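You operate a simulated robot arm through the tools that you are given. There is no shell and no other tool.

The job below is to be done with a simulated two-armed robot. You get a single attempt, and the scene is never put back.

## Task
Find the dented element under the lit magnifier and lock it in the reject box.
Fine: swing the magnifier over the grey tray with its lamp on; lamp off and magnifier parked afterwards; flap shut, lock knob back on LOCK.

Only the result counts: the job must be done as asked and must still hold three seconds after the hand-in. Knocking over, shifting, dropping, spilling or breaking anything else fails it.

## Robot
Two 7-joint arms with fingered hands on one trunk that stands fixed in place. Base frame: the origin is at the foot of the trunk, x ahead of it, y to its left, z up. Lengths are in mm, angles in degrees, forces in N, time in s.
The left shoulder is at [79, 128, 1205], the right one opposite. Each reaches about 1156 mm from its shoulder. Payload 5 kg a hand.
The TCP of each hand is the grasp point between the finger pads, 37 mm short of the fingertips. In the tool frame z runs along the fingers and y along their closing line. The gripper opens to 124 mm; its body begins 43 mm behind the TCP. The gripper is a hand of 3 fingers: y runs from the thumb to the fingers, the wrist lies at [-21, -116, -203] in the tool frame.
Orientation is that of the tool frame in the base frame, as a unit quaternion [w, x, y, z]. With the fingers straight down and the wrist toward the robot, the tool's x, y and z point along [0, 1, 0], [1, 0, 0] and [0, 0, -1] of the base frame.

## Interface
- The arms move only by the tool step_arm. It takes "left_motion", "right_motion" or both (then of equal length, played together; a hand with none holds still); each is a list of rows, each a list of 2 entries, a list of its own where there are three numbers: the shift along the tool's x, y, z in mm, then the turn, a rotation vector about the tool's x, y, z in degrees. In form: [[[dx, dy, dz], [ax, ay, az]], ...]. A call has 1 to 20 rows; each row is the pose to reach, as a shift and turn from the pose commanded when the call began, along the tool's axes at that moment. A row lasts 0.2 s, in which the tool goes at most 50 mm and 8.6 degrees; a call with a longer step from one row to the next is refused whole. A pose out of reach is approached as far as the arm can. The call stops where the force on the tool passes 80 N (or 10 N more than at its start, if that is more) or the arm is blocked; 0.2 s more then pass. In this call time passes only in rows, and 0.2 s behind the last. The reply holds the time, the measured pose of the TCP, the force on the tool along the base axes, the opening and the grip force, in the units named above and with some noise, with the torque about the TCP (base axes, N m) and any sound that the robot's microphone picked up.
- Cameras (640 x 400 px; columns grow to the right, rows downward): "scene" is now at [223.6, 55.6, 1396.7]; the picture's right is [0.59, -0.81, 0.00], its down [-0.27, -0.20, -0.94] and it looks along [0.76, 0.55, -0.33] (base axes); focal length 214 px, centre (320, 200). "left" rides on the left gripper at [-72, -104, -154] in its tool frame; the picture's right is [-0.83, -0.26, 0.49], its down [0.51, -0.72, 0.47] and it looks along [0.23, 0.64, 0.73] (tool axes); focal length 243 px, centre (320, 200). "right" rides on the right gripper at [72, -104, -154] in its tool frame; the picture's right is [-0.83, 0.26, -0.49], its down [-0.51, -0.72, 0.47] and it looks along [-0.23, 0.64, 0.73] (tool axes); focal length 243 px, centre (320, 200). There is no depth. A picture from a camera that has moved, and an enlarged one, comes with that camera's place and axes in the base frame and with its lens.
- capture(camera): a new picture of that camera. It takes no simulated time.
- raise_lower(by): moves the trunk up (or, below 0, down) by that many mm; the arms and the scene camera ride with it, the base frame stays. It gives what a move gives, with no picture.
- finger_targets(index, middle, thumb_bend, thumb_turn, hand): sets how far each is bent, from 0 (flat) to 1 (curled in); at 0.3 the hand is open as for a grip, at 0.7 the pads meet at the TCP. One left out holds its place. A second passes; each finger stops where it meets its share of the squeeze, and holds until it gets a number again. It is the only way to open and close the hand. It gives what a move gives, with no picture; readings hold the bend of each and the force on the fingers (four entries, about 0 where the hand has none), thumb and palm. thumb_turn goes from beside the hand (0) to across from the fingers (1), as for a grip.
- turn_head(pan, tilt): turns the head with the scene camera to pan (to the left, within 80 degrees either way) and tilt (down, from -29 to 69), counted from straight ahead of the robot (the tilt from the chest, where the trunk bows). It gives what a move gives.
- zoom(camera, box): a new picture of the part [left, top, right, bottom] of that camera's present view, enlarged. It takes no simulated time.
- job_done(): hands the job in; it is judged then, once.

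Places have to be worked out from the pictures, the camera data and where the tool is seen. Open the grippers and draw the arms clear of the work before you hand the job in, unless the task says otherwise.

The tools are called after "Request:" as a command line: name --argument value ..., lists and objects as JSON in quotes. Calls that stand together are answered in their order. step_arm: Moves the arms, as the interface text tells. Its arguments: {"type":"object","properties":{"left_motion":{"type":"array","items":{"type":"array"}},"right_motion":{"type":"array","items":{"type":"array"}}},"required":[]} The other tools are called the same way: raise_lower (by) moves the trunk up or down; finger_targets (index, middle, thumb_bend, thumb_turn, hand) moves the fingers one by one; turn_head (pan, tilt) turns the head that bears the scene camera; capture (camera) takes a picture; zoom (camera, box) takes an enlarged picture of a part of a camera's view; job_done () hands the job in.

At the start:

```text
clock: 0.0
left_ee_pos: [405.6, 565.4, 1479.2]
left_tool_rot: [0.001, 0.708, 0.706, 0.0]
left_contact_force: [-0.1, 0.1, 0.2]
left_moment: [0.02, 0.01, 0.04]
left_gripper_width: 123.6
left_grasp_force: 0.0
left_shape: jaw
left_bend: [0.3, 0.3, 0.3, 0.98]
left_finger forces: [0.0, 0.0, 0.0, 0.0, 0.0, 0.0]
right_ee_pos: [768.1, 27.1, 1535.9]
right_tool_rot: [0.0, 0.707, 0.708, 0.001]
right_contact_force: [-1.0, 0.3, 0.5]
right_moment: [-0.01, 0.0, -0.01]
right_gripper_width: 124.0
right_grasp_force: 0.1
right_shape: jaw
right_bend: [0.3, 0.3, 0.3, 0.98]
right_finger forces: [0.0, 0.1, 0.1, 0.0, 0.1, 0.0]
trunk travel left (down, up): [-400.0, 163.0]
head pan, tilt (commanded): [36.1, 19.5]
```

scene: 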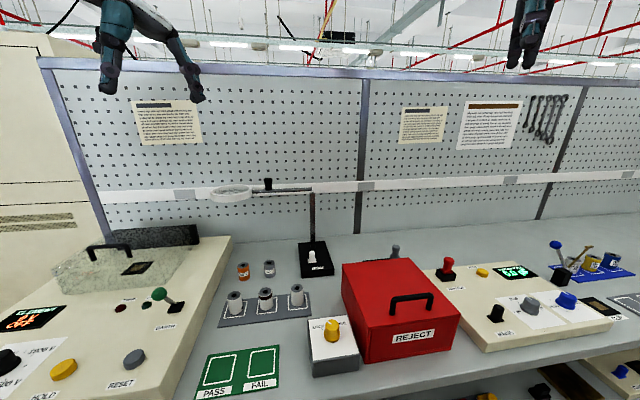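
right: 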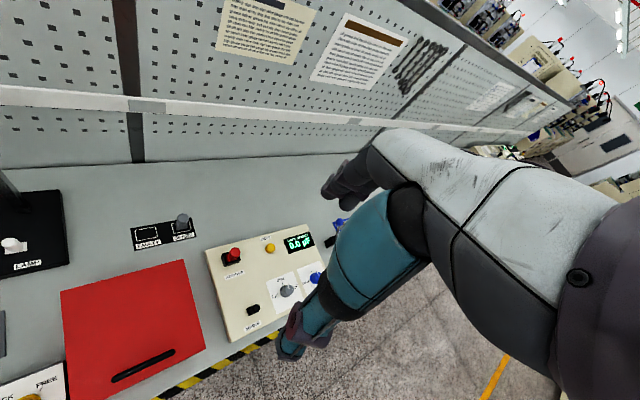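
left: 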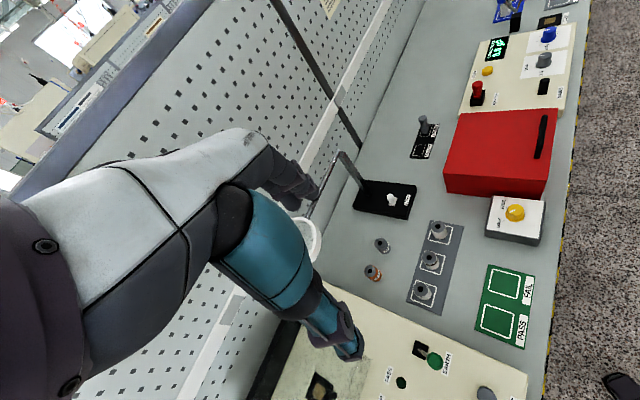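

I start by looking closer at the bench: the magnifier, the grey tray with elements, the reject box and the knob block in front of it.

Request:
zoom --camera "scene" --box '[190, 160, 350, 260]'

Request:
zoom --camera "scene" --box '[190, 240, 350, 340]'

Request:
zoom --camera "scene" --box '[300, 250, 460, 380]'

Request:
zoom --camera "scene" --box '[0, 200, 240, 400]'

Request:
zoom --camera "left" --box '[340, 100, 580, 340]'

```text
4.00 times, centred on (270, 210) of scene
camera zoom: at [223.6, 55.6, 1396.7], right [0.59, -0.81, 0.0], down [-0.27, -0.2, -0.94], along [0.76, 0.55, -0.33], focal length 858 px, centre (520, 160)
```

zoom: 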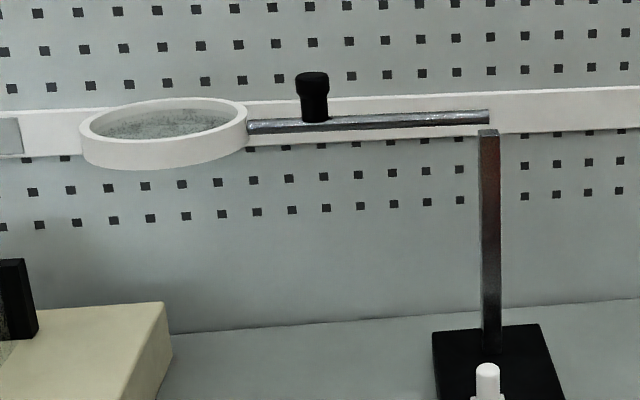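

```text
4.00 times, centred on (270, 290) of scene
camera zoom: at [223.6, 55.6, 1396.7], right [0.59, -0.81, 0.0], down [-0.27, -0.2, -0.94], along [0.76, 0.55, -0.33], focal length 858 px, centre (520, -160)
```

zoom: 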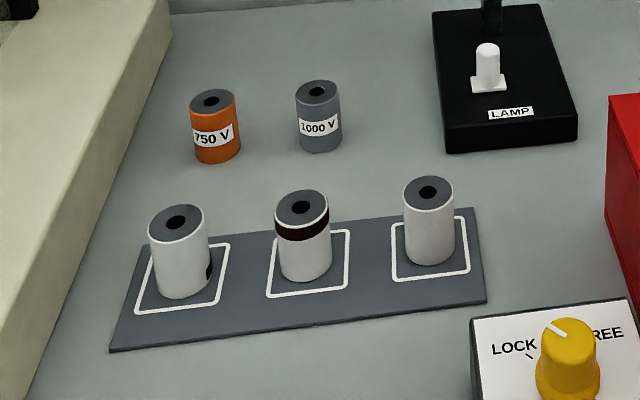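

```text
3.08 times, centred on (380, 315) of scene
camera zoom: at [223.6, 55.6, 1396.7], right [0.59, -0.81, 0.0], down [-0.27, -0.2, -0.94], along [0.76, 0.55, -0.33], focal length 660 px, centre (135, -154)
```

zoom: 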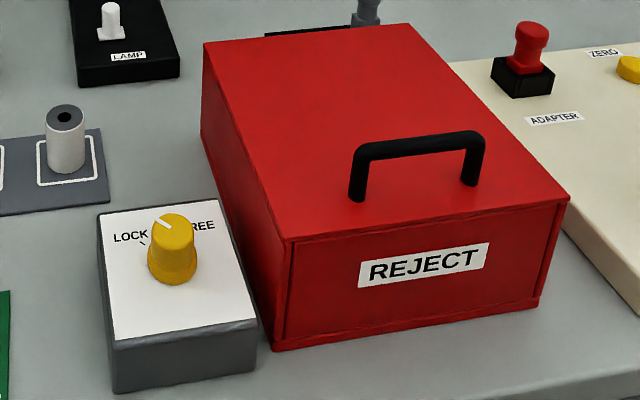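

```text
2.00 times, centred on (120, 300) of scene
camera zoom: at [223.6, 55.6, 1396.7], right [0.59, -0.81, 0.0], down [-0.27, -0.2, -0.94], along [0.76, 0.55, -0.33], focal length 429 px, centre (720, 0)
```

zoom: 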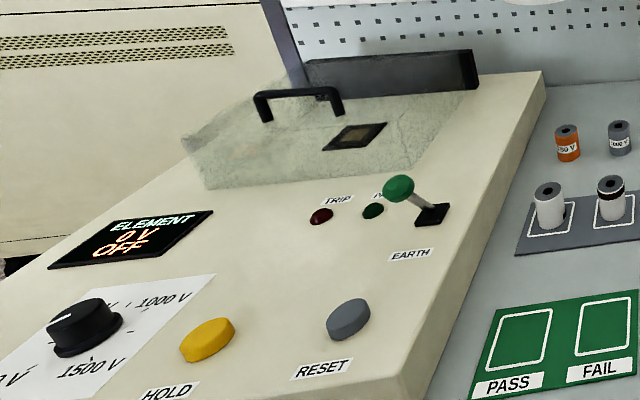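

```text
1.67 times, centred on (460, 220) of left
camera zoom: at [301.7, 493.0, 1631.5], right [-0.26, -0.83, -0.49], down [-0.72, 0.51, -0.47], along [0.64, 0.23, -0.73], focal length 404 px, centre (87, 167)
```

zoom: 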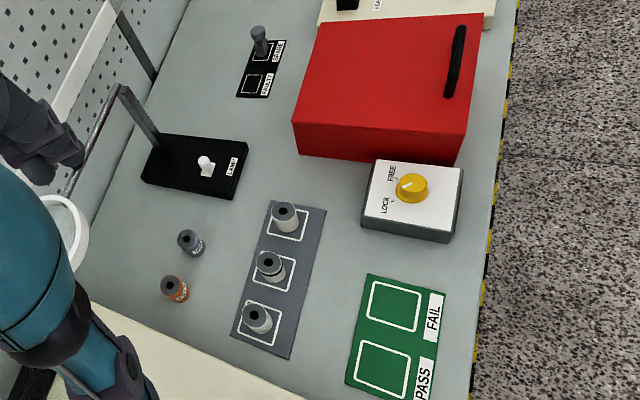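

The scene camera and left camera together put the banded element's top near [535, 480, 935]. I turn the head to centre the work area and get sharper views.

Request:
turn_head --pan 42 --tilt 45

Request:
capture --camera "scene"

```text
clock: 0.9
left_ee_pos: [406.4, 565.0, 1478.5]
left_tool_rot: [0.0, 0.706, 0.708, -0.001]
left_contact_force: [0.4, 0.6, -0.7]
left_moment: [0.01, -0.01, 0.02]
left_gripper_width: 123.6
left_grasp_force: 0.0
left_shape: jaw
left_bend: [0.3, 0.3, 0.3, 0.98]
left_finger forces: [0.1, 0.0, 0.0, 0.0, 0.1, 0.0]
right_ee_pos: [770.1, 26.8, 1536.7]
right_tool_rot: [0.0, 0.707, 0.708, 0.0]
right_contact_force: [-0.3, -0.7, -0.6]
right_moment: [0.0, -0.03, 0.03]
right_gripper_width: 124.0
right_grasp_force: 0.0
right_shape: jaw
right_bend: [0.3, 0.3, 0.3, 0.98]
right_finger forces: [0.1, 0.1, 0.0, 0.1, 0.0, 0.0]
trunk travel left (down, up): [-400.0, 163.0]
head pan, tilt (commanded): [42.0, 45.0]
```

```text
taken
camera scene: at [208.7, 55.2, 1357.4], right [0.67, -0.74, 0.0], down [-0.53, -0.47, -0.71], along [0.53, 0.47, -0.71], focal length 214 px, centre (320, 200)
```

scene: 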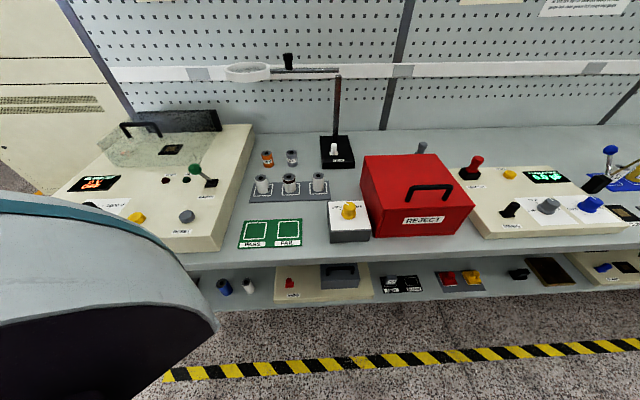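

The whole bench is visible. I zoom on the key objects.

Request:
zoom --camera "scene" --box '[220, 130, 380, 250]'

Request:
zoom --camera "scene" --box '[325, 140, 485, 250]'

Request:
zoom --camera "scene" --box '[210, 40, 370, 180]'

Request:
zoom --camera "scene" --box '[320, 190, 380, 245]'

```text
3.33 times, centred on (300, 190) of scene
camera zoom: at [208.7, 55.2, 1357.4], right [0.67, -0.74, 0.0], down [-0.53, -0.47, -0.71], along [0.53, 0.47, -0.71], focal length 715 px, centre (387, 233)
```

zoom: 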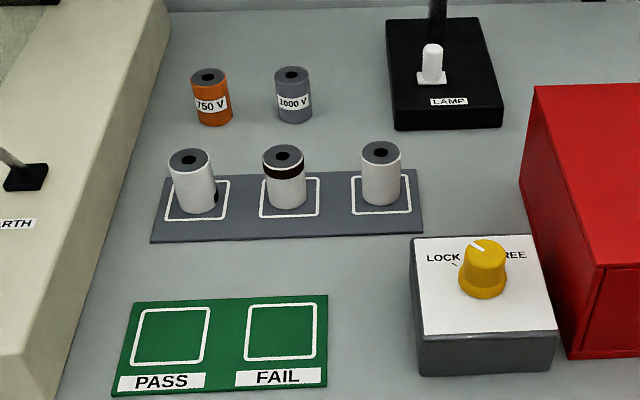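

```text
3.64 times, centred on (405, 195) of scene
camera zoom: at [208.7, 55.2, 1357.4], right [0.67, -0.74, 0.0], down [-0.53, -0.47, -0.71], along [0.53, 0.47, -0.71], focal length 780 px, centre (11, 218)
```

zoom: 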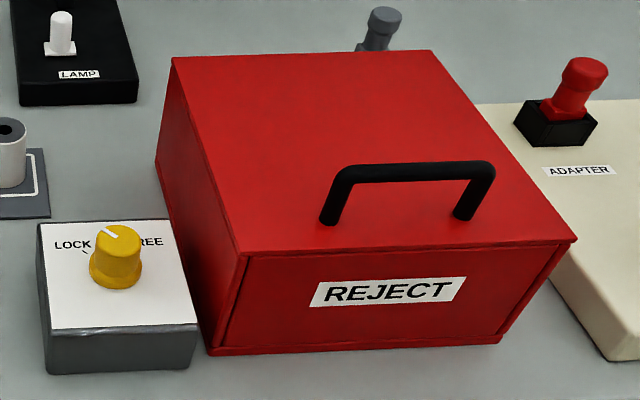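

```text
2.86 times, centred on (290, 110) of scene
camera zoom: at [208.7, 55.2, 1357.4], right [0.67, -0.74, 0.0], down [-0.53, -0.47, -0.71], along [0.53, 0.47, -0.71], focal length 613 px, centre (406, 457)
```

zoom: 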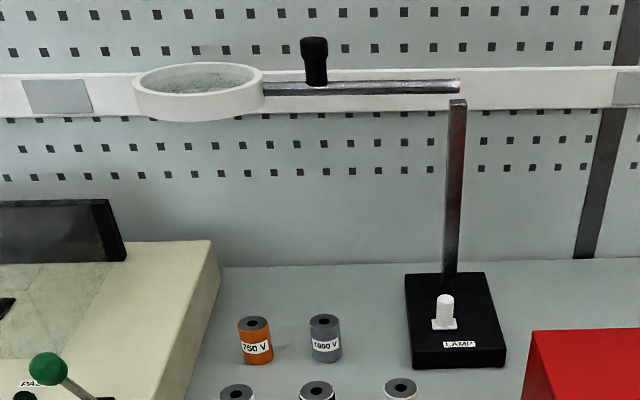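

```text
7.27 times, centred on (350, 218) of scene
camera zoom: at [208.7, 55.2, 1357.4], right [0.67, -0.74, 0.0], down [-0.53, -0.47, -0.71], along [0.53, 0.47, -0.71], focal length 1560 px, centre (102, 73)
```

zoom: 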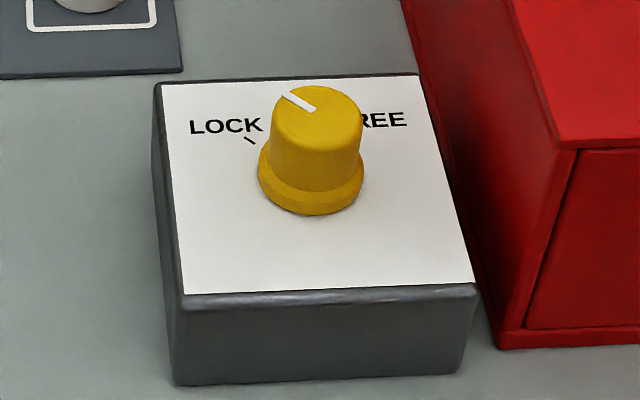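

The knob is at LOCK (pointer on the upper-left tick). I take more zooms from both wrist cameras to triangulate positions.

Request:
zoom --camera "left" --box '[340, 180, 460, 320]'

Request:
zoom --camera "left" --box '[430, 90, 580, 260]'

Request:
zoom --camera "left" --box '[280, 130, 430, 280]'

Request:
zoom --camera "right" --box '[0, 160, 220, 400]'

```text
2.86 times, centred on (400, 250) of left
camera zoom: at [301.6, 493.0, 1631.5], right [-0.26, -0.83, -0.49], down [-0.72, 0.51, -0.47], along [0.64, 0.23, -0.73], focal length 693 px, centre (91, 57)
```

zoom: 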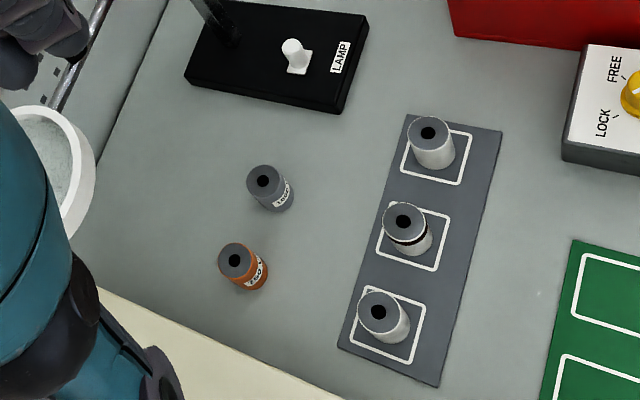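

```text
2.35 times, centred on (505, 175) of left
camera zoom: at [301.6, 493.0, 1631.5], right [-0.26, -0.83, -0.49], down [-0.72, 0.51, -0.47], along [0.64, 0.23, -0.73], focal length 571 px, centre (-115, 259)
```

zoom: 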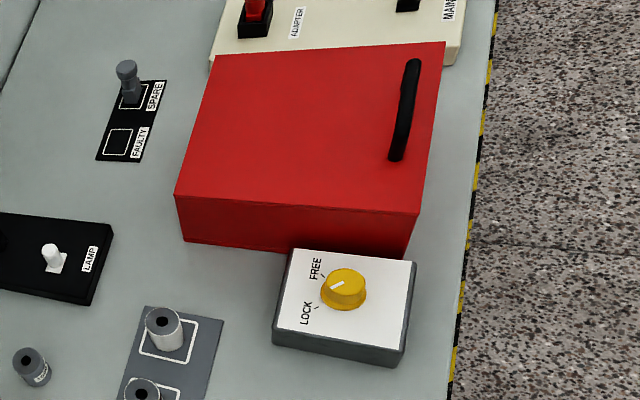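

```text
2.67 times, centred on (355, 205) of left
camera zoom: at [301.6, 493.0, 1631.5], right [-0.26, -0.83, -0.49], down [-0.72, 0.51, -0.47], along [0.64, 0.23, -0.73], focal length 647 px, centre (227, 187)
```

zoom: 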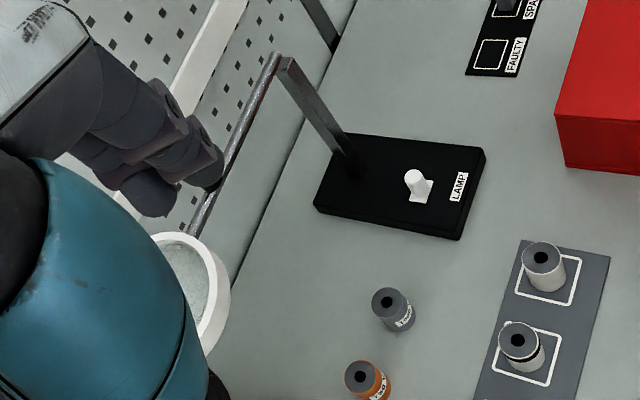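

```text
1.67 times, centred on (110, 280) of right
camera zoom: at [663.8, 99.7, 1690.9], right [0.26, -0.83, 0.49], down [-0.72, -0.51, -0.47], along [0.64, -0.23, -0.73], focal length 404 px, centre (670, 67)
```

zoom: 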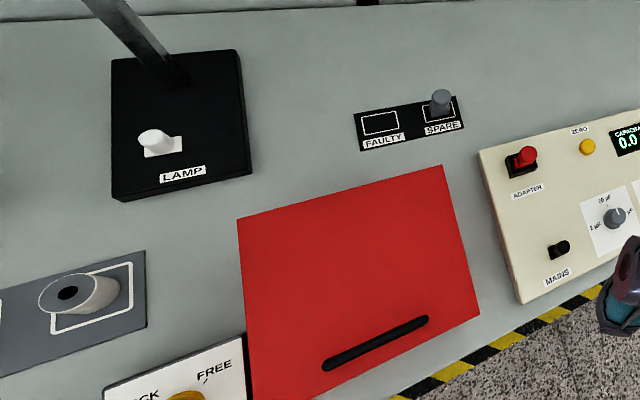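

Bench runs at 45° to the base axes; tray ≈250×90 mm, box ≈218×218×110 mm, lid handle on its top near the front. I look at the hands to understand finger geometry, and zoom on the lamp switch.

Request:
capture --camera "left"

Request:
zoom --camera "left" --box '[200, 100, 440, 400]'

Request:
zoom --camera "right" --box '[0, 180, 100, 290]'

Request:
zoom --camera "scene" --box '[315, 125, 365, 175]'

Request:
zoom --camera "scene" --box '[240, 165, 340, 210]'

```text
taken
camera left: at [301.6, 493.0, 1631.5], right [-0.26, -0.83, -0.49], down [-0.72, 0.51, -0.47], along [0.64, 0.23, -0.73], focal length 243 px, centre (320, 200)
```

left: 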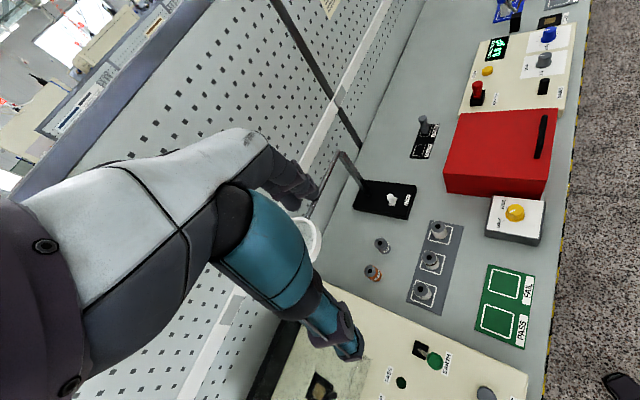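

```text
1.33 times, centred on (320, 250) of left
camera zoom: at [301.6, 493.0, 1631.5], right [-0.26, -0.83, -0.49], down [-0.72, 0.51, -0.47], along [0.64, 0.23, -0.73], focal length 324 px, centre (320, 133)
```

zoom: 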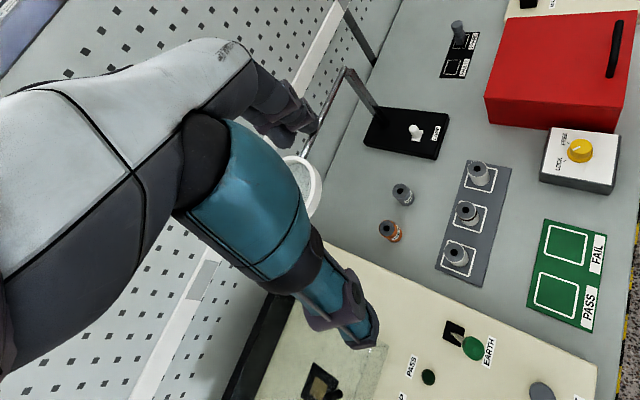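

```text
3.64 times, centred on (50, 235) of right
camera zoom: at [663.8, 99.7, 1690.9], right [0.26, -0.83, 0.49], down [-0.72, -0.51, -0.47], along [0.64, -0.23, -0.73], focal length 882 px, centre (1302, 73)
```

zoom: 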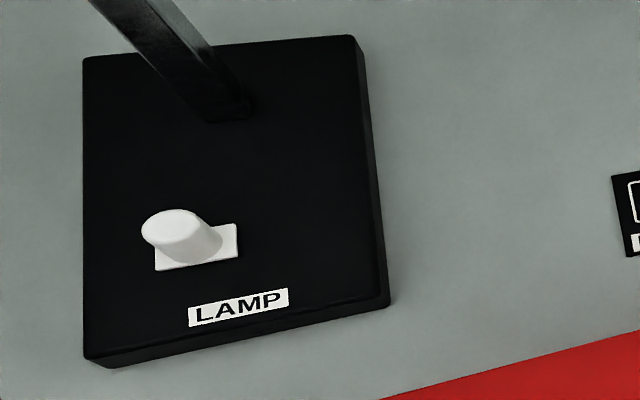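

```text
8.00 times, centred on (340, 150) of scene
camera zoom: at [208.7, 55.2, 1357.4], right [0.67, -0.74, 0.0], down [-0.53, -0.47, -0.71], along [0.53, 0.47, -0.71], focal length 1716 px, centre (160, 600)
```

zoom: 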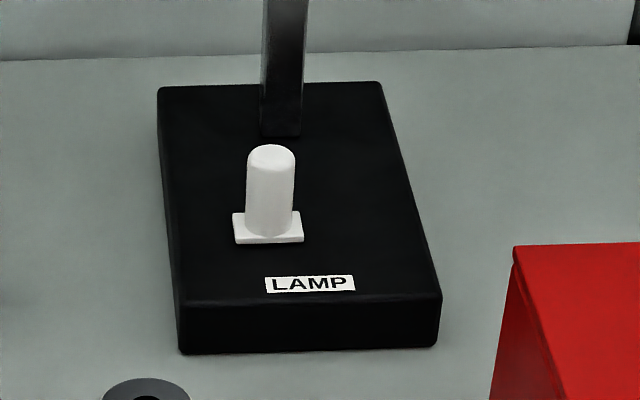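

```text
6.40 times, centred on (290, 188) of scene
camera zoom: at [208.7, 55.2, 1357.4], right [0.67, -0.74, 0.0], down [-0.53, -0.47, -0.71], along [0.53, 0.47, -0.71], focal length 1373 px, centre (512, 280)
```

zoom: 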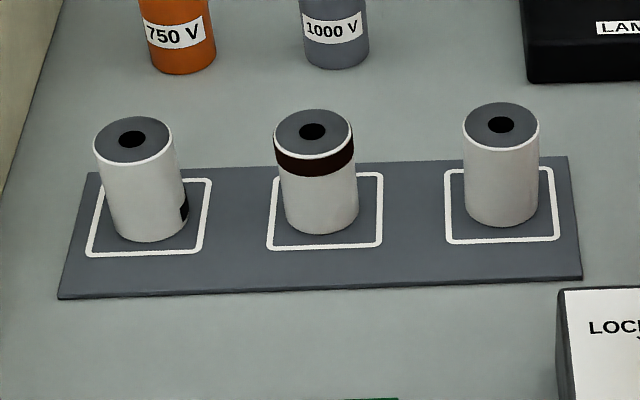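

Zoom pictures are rendered sharply, so I inspect the lamp switch, element flaws and box edges at higher magnification.

Request:
zoom --camera "scene" --box '[328, 138, 348, 158]'

Request:
zoom --camera "right" --box '[0, 230, 30, 255]'

Request:
zoom --camera "left" --box '[375, 185, 405, 215]'

Request:
zoom --camera "scene" --box '[245, 168, 285, 203]'

Request:
zoom --camera "scene" --box '[275, 168, 335, 205]'

Request:
zoom --camera "left" --box '[400, 215, 460, 315]'

```text
16.00 times, centred on (338, 148) of scene
camera zoom: at [208.7, 55.2, 1357.4], right [0.67, -0.74, 0.0], down [-0.53, -0.47, -0.71], along [0.53, 0.47, -0.71], focal length 3432 px, centre (32, 1032)
```

zoom: 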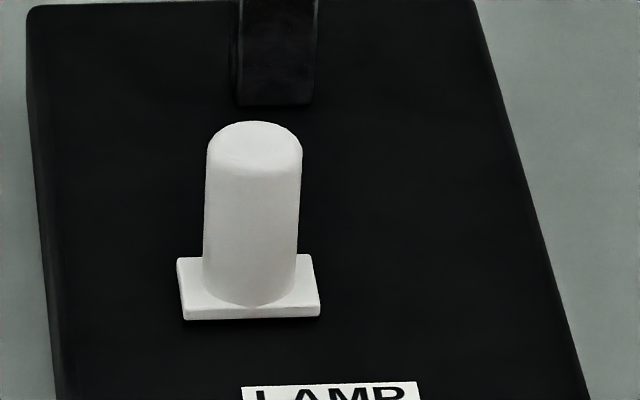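

```text
16.00 times, centred on (15, 242) of right
camera zoom: at [663.8, 99.7, 1690.9], right [0.26, -0.83, 0.49], down [-0.72, -0.51, -0.47], along [0.64, -0.23, -0.73], focal length 3882 px, centre (5200, -480)
```

zoom: 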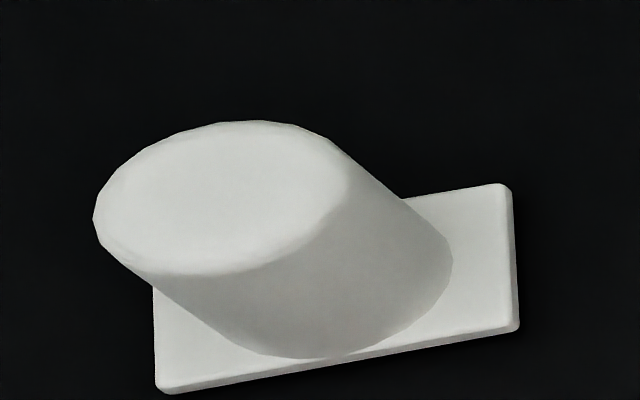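

```text
13.33 times, centred on (390, 200) of left
camera zoom: at [301.6, 493.0, 1631.5], right [-0.26, -0.83, -0.49], down [-0.72, 0.51, -0.47], along [0.64, 0.23, -0.73], focal length 3235 px, centre (-613, 200)
```

zoom: 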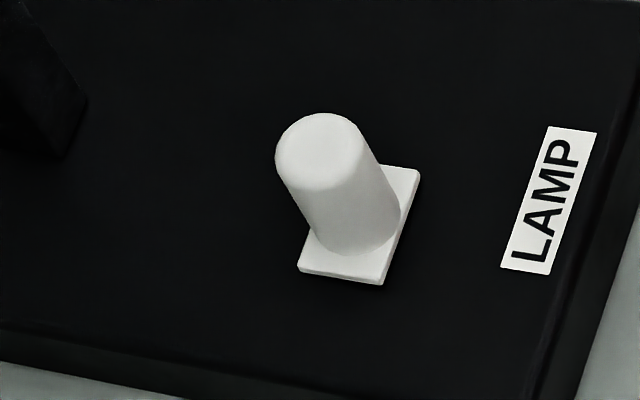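

```text
11.43 times, centred on (265, 186) of scene
camera zoom: at [208.7, 55.2, 1357.4], right [0.67, -0.74, 0.0], down [-0.53, -0.47, -0.71], along [0.53, 0.47, -0.71], focal length 2451 px, centre (949, 366)
```

zoom: 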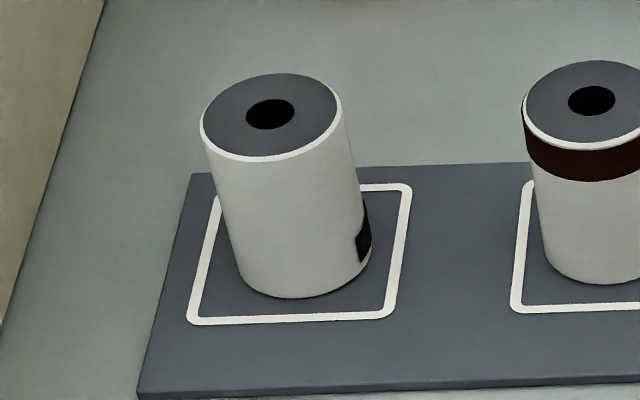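

```text
10.67 times, centred on (305, 186) of scene
camera zoom: at [208.7, 55.2, 1357.4], right [0.67, -0.74, 0.0], down [-0.53, -0.47, -0.71], along [0.53, 0.47, -0.71], focal length 2288 px, centre (480, 344)
```

zoom: 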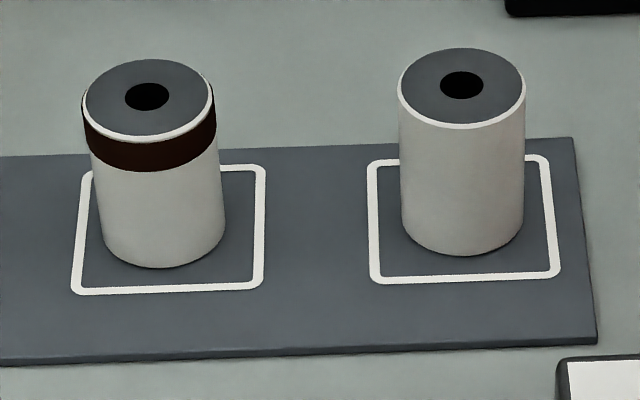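

```text
4.00 times, centred on (430, 265) of left
camera zoom: at [301.6, 493.0, 1631.5], right [-0.26, -0.83, -0.49], down [-0.72, 0.51, -0.47], along [0.64, 0.23, -0.73], focal length 970 px, centre (-120, -60)
```

zoom: 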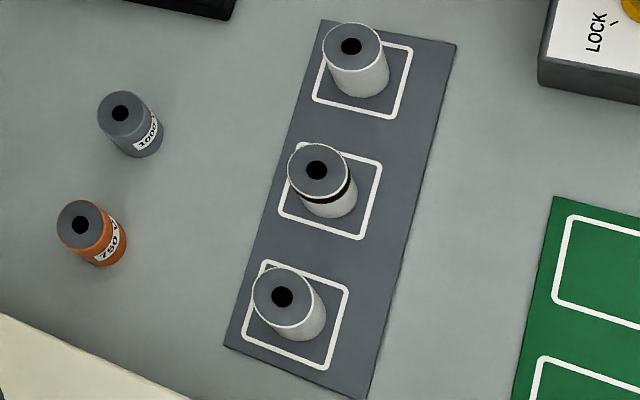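

The lamp switch looks like an upright white lever on a plate. I compare it with the similar "MAINS" switch on the right-hand unit to learn how such levers behave, and check the handle and the hand shapes.

Request:
zoom --camera "right" --box '[200, 230, 320, 330]'

Request:
zoom --camera "scene" --box '[490, 185, 550, 235]'

Request:
zoom --camera "scene" --box '[220, 45, 350, 90]'

Request:
capture --camera "right"

```text
4.00 times, centred on (260, 280) of right
camera zoom: at [663.8, 99.7, 1690.9], right [0.26, -0.83, 0.49], down [-0.72, -0.51, -0.47], along [0.64, -0.23, -0.73], focal length 970 px, centre (560, -120)
```

zoom: 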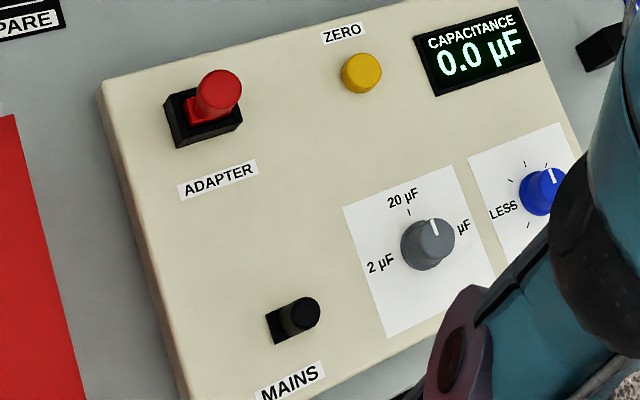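

```text
8.00 times, centred on (520, 210) of scene
camera zoom: at [208.7, 55.2, 1357.4], right [0.67, -0.74, 0.0], down [-0.53, -0.47, -0.71], along [0.53, 0.47, -0.71], focal length 1716 px, centre (-1280, 120)
```

zoom: 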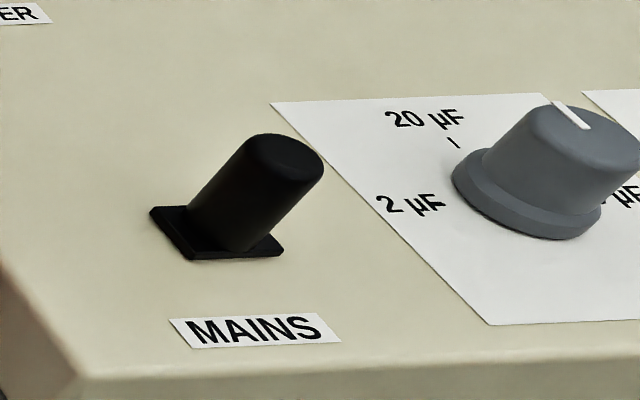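

```text
4.92 times, centred on (285, 68) of scene
camera zoom: at [208.7, 55.2, 1357.4], right [0.67, -0.74, 0.0], down [-0.53, -0.47, -0.71], along [0.53, 0.47, -0.71], focal length 1056 px, centre (492, 852)
```

zoom: 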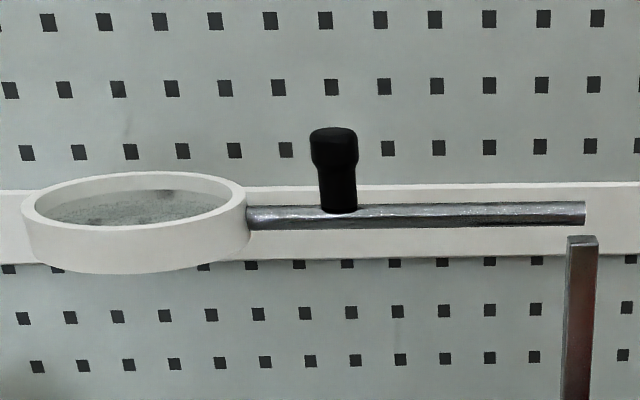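

```text
taken
camera right: at [663.8, 99.7, 1690.9], right [0.26, -0.83, 0.49], down [-0.72, -0.51, -0.47], along [0.64, -0.23, -0.73], focal length 243 px, centre (320, 200)
```

right: 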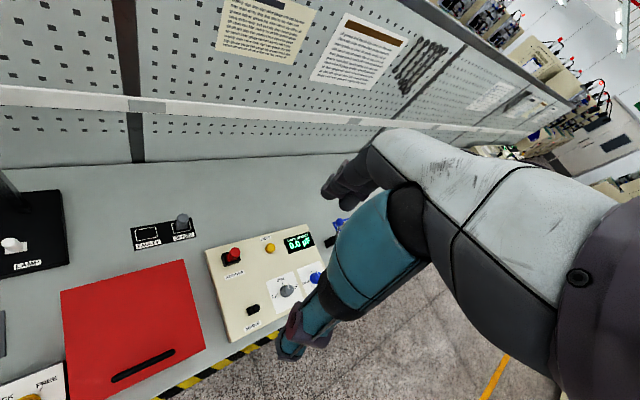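

The MAINS lever is the same design; I zoom in more to see whether it is tilted or vertical compared to the LAMP one.

Request:
zoom --camera "scene" --box '[500, 195, 525, 220]'

Request:
zoom --camera "right" --box '[240, 295, 275, 320]'

Request:
zoom --camera "left" --box '[525, 70, 565, 100]'

```text
16.00 times, centred on (512, 208) of scene
camera zoom: at [208.7, 55.2, 1357.4], right [0.67, -0.74, 0.0], down [-0.53, -0.47, -0.71], along [0.53, 0.47, -0.71], focal length 3432 px, centre (-2760, 80)
```

zoom: 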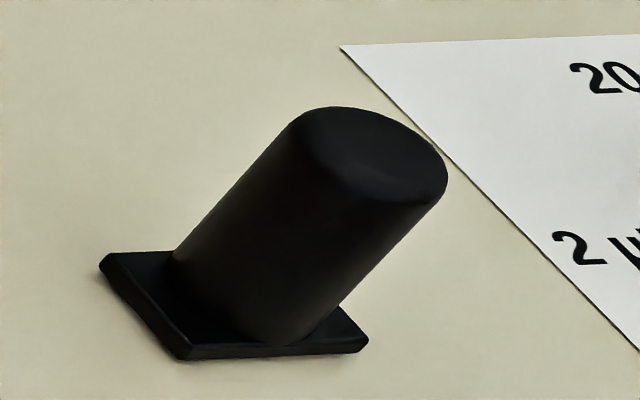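

```text
16.00 times, centred on (258, 308) of right
camera zoom: at [663.8, 99.7, 1690.9], right [0.26, -0.83, 0.49], down [-0.72, -0.51, -0.47], along [0.64, -0.23, -0.73], focal length 3882 px, centre (1320, -1520)
```

zoom: 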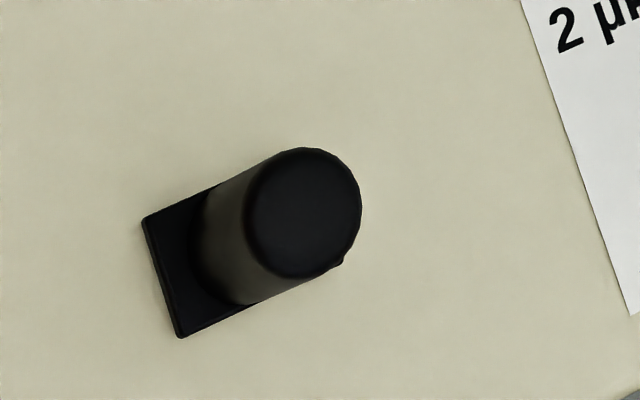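

```text
13.33 times, centred on (545, 85) of left
camera zoom: at [301.6, 493.0, 1631.5], right [-0.26, -0.83, -0.49], down [-0.72, 0.51, -0.47], along [0.64, 0.23, -0.73], focal length 3235 px, centre (-2680, 1733)
```

zoom: 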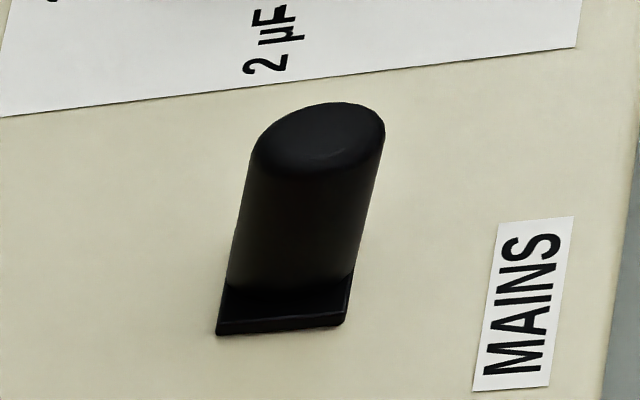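

Both LAMP and MAINS pegs are exactly upright, so I take the LAMP peg as a push switch at about a≈195, b≈872 in bench coordinates (base ≈ [755, 479], top z≈948). I first bring the left hand down toward the bench with a 45° yaw so it faces the bench.

Request:
step_arm --left_motion '[[[-22.1, 24.4, 34.9], [0, 0, -5.625]], [[-44.2, 48.8, 69.8], [0, 0, -11.25]], [[-66.3, 73.2, 104.6], [0, 0, -16.875]], [[-88.4, 97.6, 139.5], [0, 0, -22.5]], [[-110.5, 122, 174.4], [0, 0, -28.125]], [[-132.6, 146.4, 209.3], [0, 0, -33.75]], [[-154.7, 170.8, 244.1], [0, 0, -39.375]], [[-176.8, 195.2, 279], [0, 0, -45]]]'

Request:
capture --camera "scene"

Request:
capture --camera "left"

```text
clock: 2.7
left_ee_pos: [604.3, 387.7, 1197.7]
left_tool_rot: [-0.001, 0.383, 0.924, 0.001]
left_contact_force: [-0.3, 0.0, 0.1]
left_moment: [0.01, 0.0, 0.0]
left_gripper_width: 123.7
left_grasp_force: 0.1
left_shape: jaw
left_bend: [0.3, 0.3, 0.3, 0.98]
left_finger forces: [0.0, 0.0, 0.0, 0.0, 0.0, 0.1]
right_ee_pos: [772.6, 25.7, 1533.7]
right_tool_rot: [-0.002, 0.707, 0.707, -0.001]
right_contact_force: [1.0, -0.6, -0.5]
right_moment: [0.03, 0.02, -0.03]
right_gripper_width: 123.7
right_grasp_force: 0.0
right_shape: jaw
right_bend: [0.3, 0.3, 0.3, 0.98]
right_finger forces: [0.1, 0.0, 0.0, 0.0, 0.0, 0.1]
trunk travel left (down, up): [-400.0, 163.0]
head pan, tilt (commanded): [42.0, 45.0]
```

```text
taken
camera scene: at [211.6, 53.5, 1356.8], right [0.67, -0.74, 0.0], down [-0.53, -0.47, -0.71], along [0.52, 0.47, -0.71], focal length 214 px, centre (320, 200)
```

scene: 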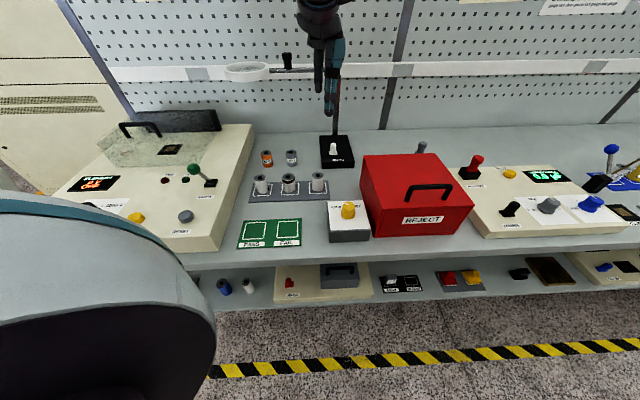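

```text
taken
camera left: at [581.3, 262.6, 1350.9], right [0.4, -0.77, -0.49], down [-0.87, -0.15, -0.47], along [0.29, 0.62, -0.73], focal length 243 px, centre (320, 200)
```

left: 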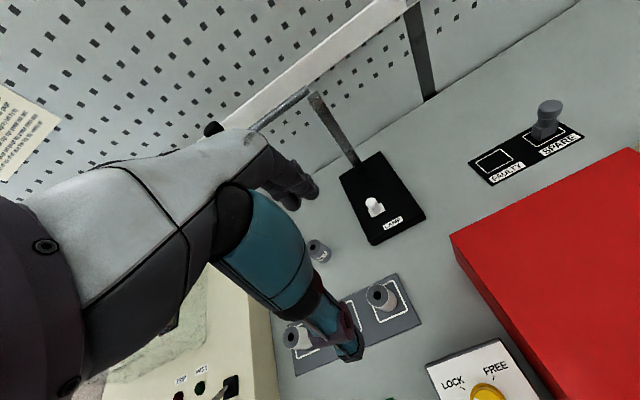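

The hand arrived. From this new viewpoint I zoom on the elements, the lamp switch and the magnifier's knob.

Request:
zoom --camera "left" --box '[340, 150, 440, 250]'

Request:
zoom --camera "left" --box '[270, 230, 420, 380]'

Request:
zoom --camera "scene" --box '[220, 0, 380, 130]'

```text
4.00 times, centred on (390, 200) of left
camera zoom: at [581.3, 262.6, 1350.9], right [0.4, -0.77, -0.49], down [-0.87, -0.15, -0.47], along [0.29, 0.62, -0.73], focal length 970 px, centre (40, 200)
```

zoom: 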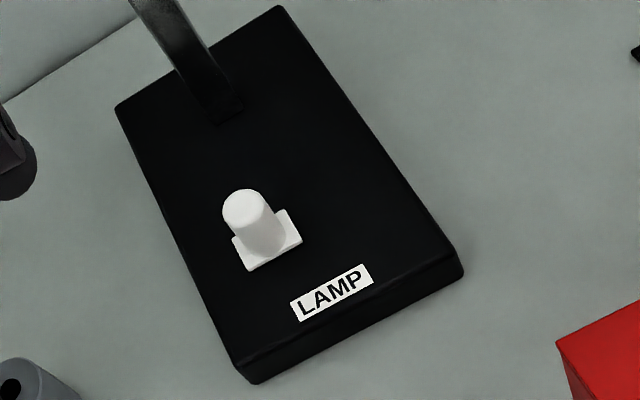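

```text
2.67 times, centred on (345, 305) of left
camera zoom: at [581.3, 262.6, 1350.9], right [0.4, -0.77, -0.49], down [-0.87, -0.15, -0.47], along [0.29, 0.62, -0.73], focal length 647 px, centre (253, -80)
```

zoom: 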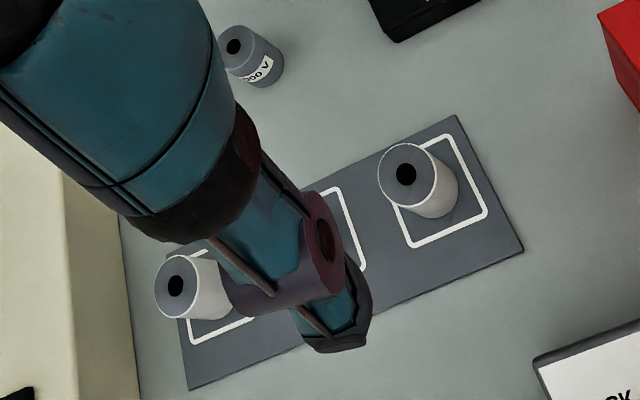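

```text
3.08 times, centred on (300, 65) of scene
camera zoom: at [211.6, 53.5, 1356.8], right [0.67, -0.74, 0.0], down [-0.53, -0.47, -0.71], along [0.52, 0.47, -0.71], focal length 660 px, centre (382, 615)
```

zoom: 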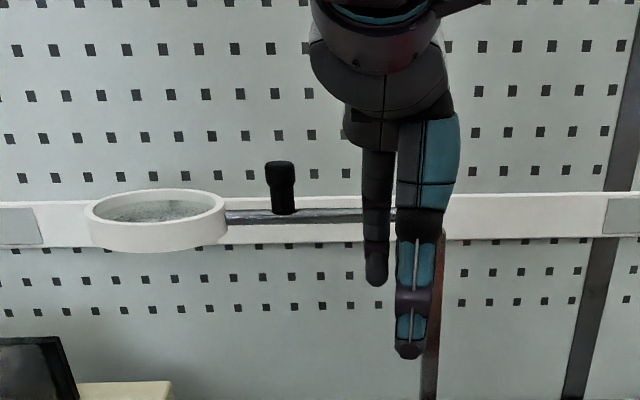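

The switch is confirmed at about (a,b)=(195.5, 875), top z≈948. I pinch the left fingers together to make a pressing tip and check its shape.

Request:
finger_targets --hand "left" --index 0.7 --middle 0.7 --thumb_bend 0.7

Request:
zoom --camera "left" --box '[140, 100, 460, 400]'

Request:
zoom --camera "scene" --box '[220, 0, 420, 130]'

```text
clock: 3.7
left_ee_pos: [601.7, 389.3, 1200.0]
left_tool_rot: [0.0, 0.383, 0.924, 0.0]
left_contact_force: [-0.2, 0.6, 0.2]
left_moment: [0.01, 0.0, 0.0]
left_gripper_width: 7.2
left_grasp_force: 0.0
left_shape: fingers
left_bend: [0.7, 0.7, 0.7, 0.98]
left_finger forces: [0.0, 0.0, 0.0, 0.0, 0.0, 0.1]
right_ee_pos: [768.7, 26.2, 1536.3]
right_tool_rot: [0.0, 0.707, 0.708, 0.0]
right_contact_force: [0.2, -0.8, 0.4]
right_moment: [0.0, 0.02, 0.01]
right_gripper_width: 123.8
right_grasp_force: 0.1
right_shape: jaw
right_bend: [0.3, 0.3, 0.3, 0.98]
right_finger forces: [0.1, 0.0, 0.0, 0.0, 0.0, 0.0]
trunk travel left (down, up): [-400.0, 163.0]
head pan, tilt (commanded): [42.0, 45.0]
```

```text
1.33 times, centred on (300, 250) of left
camera zoom: at [577.9, 264.8, 1352.6], right [0.4, -0.77, -0.49], down [-0.87, -0.15, -0.47], along [0.29, 0.62, -0.73], focal length 324 px, centre (347, 133)
```

zoom: 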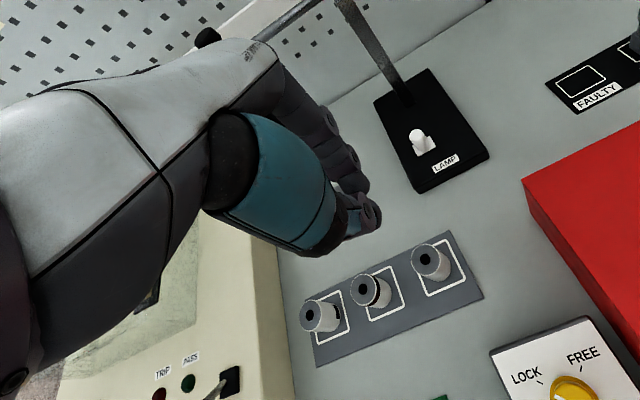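

```text
3.08 times, centred on (320, 65) of scene
camera zoom: at [208.5, 55.1, 1357.3], right [0.67, -0.74, 0.0], down [-0.53, -0.47, -0.71], along [0.53, 0.47, -0.71], focal length 660 px, centre (320, 615)
```

zoom: 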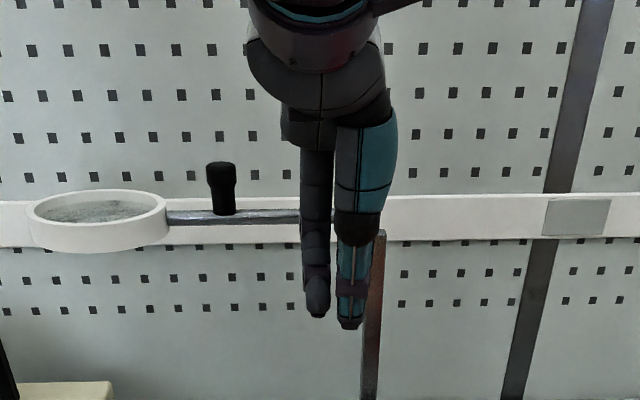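

With fingers closed all three elements are visible to the left camera. Zooming on them.

Request:
zoom --camera "left" --box '[270, 310, 350, 370]'

Request:
zoom --camera "left" --box '[320, 280, 420, 350]'

Request:
zoom --camera "left" --box '[280, 180, 380, 280]'

```text
6.67 times, centred on (310, 340) of left
camera zoom: at [577.9, 264.8, 1352.6], right [0.4, -0.77, -0.49], down [-0.87, -0.15, -0.47], along [0.29, 0.62, -0.73], focal length 1618 px, centre (387, -733)
```

zoom: 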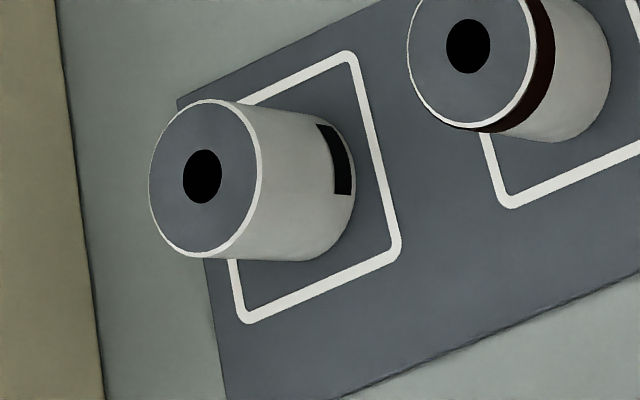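

```text
5.71 times, centred on (370, 315) of left
camera zoom: at [577.9, 264.8, 1352.6], right [0.4, -0.77, -0.49], down [-0.87, -0.15, -0.47], along [0.29, 0.62, -0.73], focal length 1386 px, centre (34, -457)
```

zoom: 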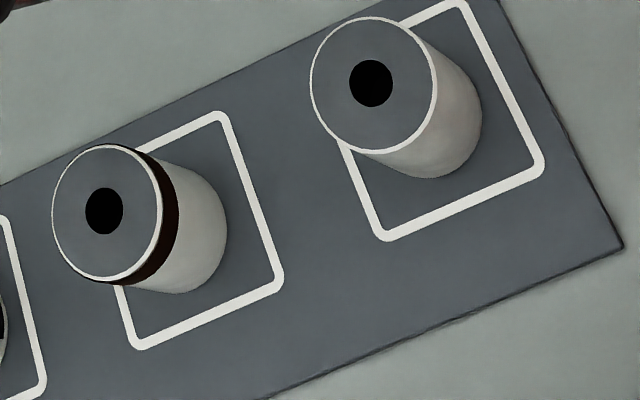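

```text
4.00 times, centred on (330, 230) of left
camera zoom: at [577.9, 264.8, 1352.6], right [0.4, -0.77, -0.49], down [-0.87, -0.15, -0.47], along [0.29, 0.62, -0.73], focal length 970 px, centre (280, 80)
```

zoom: 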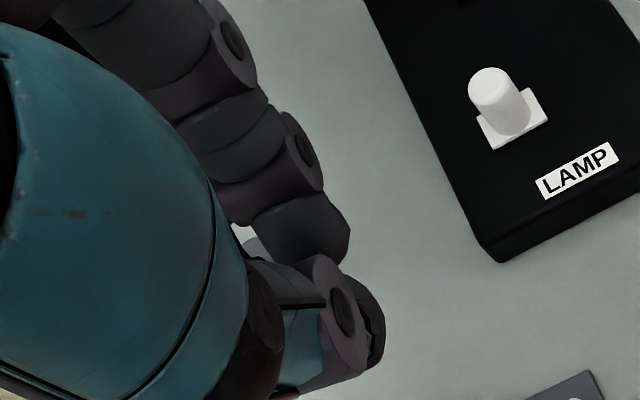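

Element 1 shows a dark rectangle, element 2 a brown band, element 3 looks clean so far; I'll judge under the lit lens. Now I tilt the left hand 40° and bring the pinched tip above the lamp switch.

Request:
step_arm --left_motion '[[[-6.5, 25.5, 29], [-6.67, 0, 0]], [[-13.1, 51, 58], [-13.33, 0, 0]], [[-19.6, 76.6, 87], [-20, 0, 0]], [[-26.2, 102.1, 116], [-26.67, 0, 0]], [[-32.7, 127.7, 145], [-33.33, 0, 0]], [[-39.3, 153.2, 174], [-40, 0, 0]], [[-39.3, 153.2, 174], [-40, 0, 0]]]'

Request:
capture --camera "scene"

Request:
capture --camera "left"

Request:
zoom --camera "scene" --box '[290, 80, 390, 180]'

Request:
zoom --camera "right" --box '[0, 120, 160, 290]'

```text
clock: 5.3
left_ee_pos: [736.0, 467.0, 1026.2]
left_tool_rot: [0.132, 0.36, 0.868, 0.316]
left_contact_force: [-0.4, 0.3, 0.5]
left_moment: [0.0, 0.01, -0.01]
left_gripper_width: 7.5
left_grasp_force: 0.0
left_shape: fingers
left_bend: [0.7, 0.7, 0.7, 0.98]
left_finger forces: [0.0, 0.0, 0.1, 0.0, 0.0, 0.0]
right_ee_pos: [767.5, 25.7, 1536.7]
right_tool_rot: [0.0, 0.707, 0.707, 0.001]
right_contact_force: [-0.8, 0.0, -0.1]
right_moment: [0.01, 0.01, 0.0]
right_gripper_width: 123.5
right_grasp_force: 0.1
right_shape: jaw
right_bend: [0.3, 0.3, 0.3, 0.98]
right_finger forces: [0.0, 0.0, 0.1, 0.0, 0.0, 0.0]
trunk travel left (down, up): [-400.0, 163.0]
head pan, tilt (commanded): [42.0, 45.0]
```

```text
taken
camera scene: at [207.6, 54.7, 1357.6], right [0.67, -0.74, 0.0], down [-0.52, -0.47, -0.71], along [0.53, 0.47, -0.71], focal length 214 px, centre (320, 200)
```

scene: 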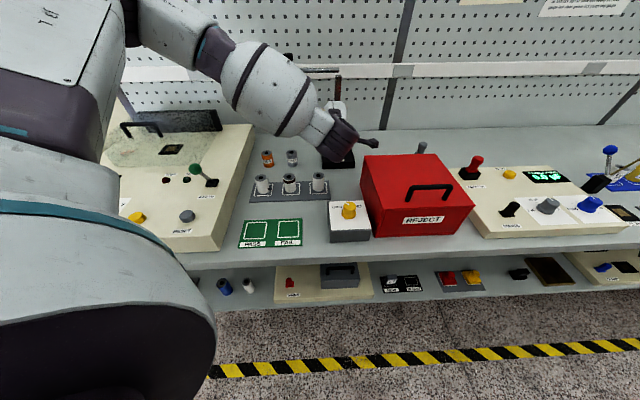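

```text
taken
camera left: at [660.8, 290.2, 1075.8], right [0.67, -0.5, -0.54], down [-0.53, 0.18, -0.83], along [0.52, 0.84, -0.15], focal length 243 px, centre (320, 200)
```

left: 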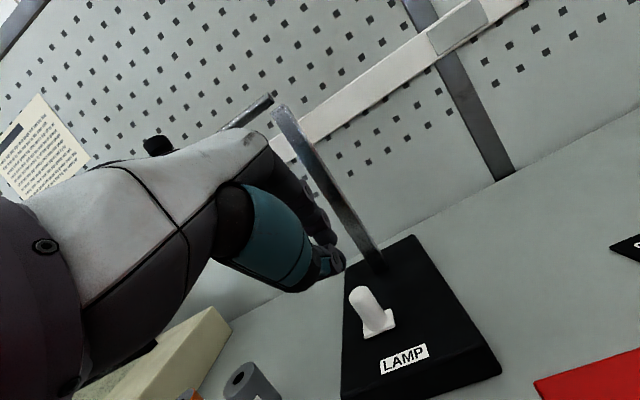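

```text
4.00 times, centred on (340, 130) of scene
camera zoom: at [207.6, 54.7, 1357.6], right [0.67, -0.74, 0.0], down [-0.52, -0.47, -0.71], along [0.53, 0.47, -0.71], focal length 858 px, centre (240, 480)
```

zoom: 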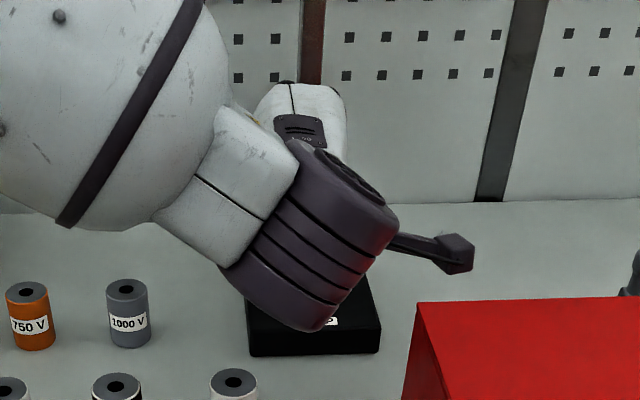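

```text
2.35 times, centred on (80, 205) of right
camera zoom: at [662.3, 99.1, 1691.7], right [0.26, -0.83, 0.49], down [-0.72, -0.51, -0.47], along [0.64, -0.23, -0.73], focal length 571 px, centre (885, 188)
```

zoom: 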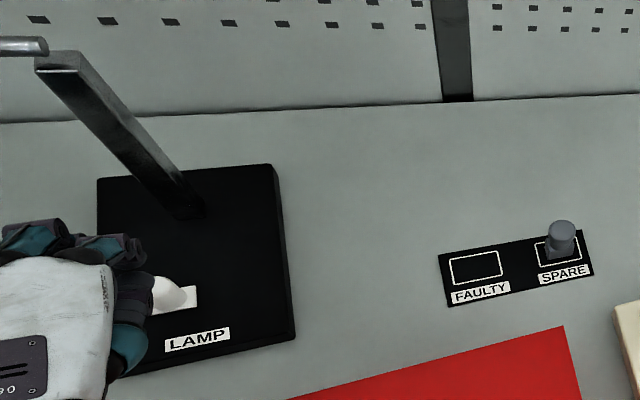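

The pinched tip is near the switch. I zoom both views to check the alignment before pressing.

Request:
zoom --camera "left" --box '[270, 180, 410, 350]'

Request:
zoom --camera "right" --box '[0, 180, 60, 250]'

```text
2.35 times, centred on (340, 265) of left
camera zoom: at [660.8, 290.2, 1075.8], right [0.67, -0.5, -0.54], down [-0.53, 0.18, -0.83], along [0.52, 0.84, -0.15], focal length 571 px, centre (273, 47)
```

zoom: 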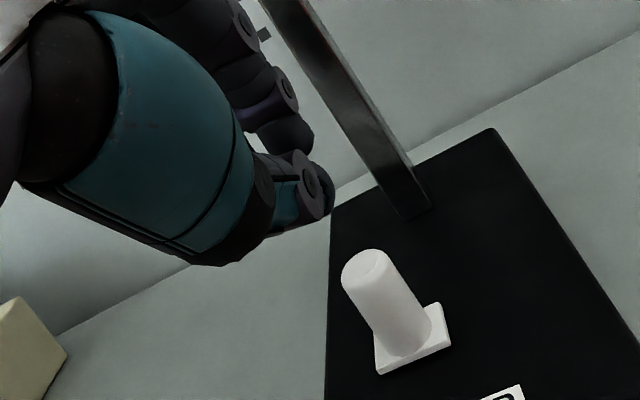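

```text
5.71 times, centred on (30, 215) of right
camera zoom: at [662.3, 99.1, 1691.7], right [0.26, -0.83, 0.49], down [-0.72, -0.51, -0.47], along [0.64, -0.23, -0.73], focal length 1386 px, centre (1977, 114)
```

zoom: 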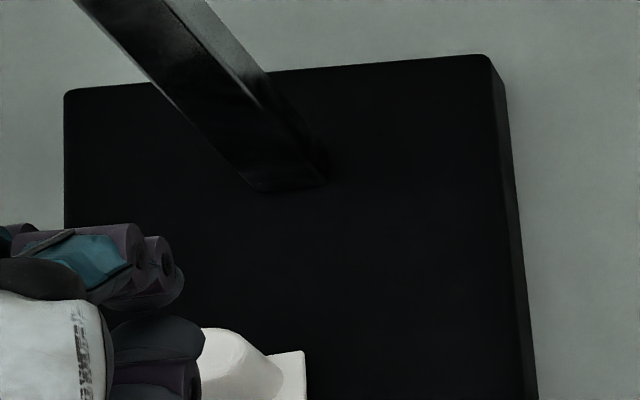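

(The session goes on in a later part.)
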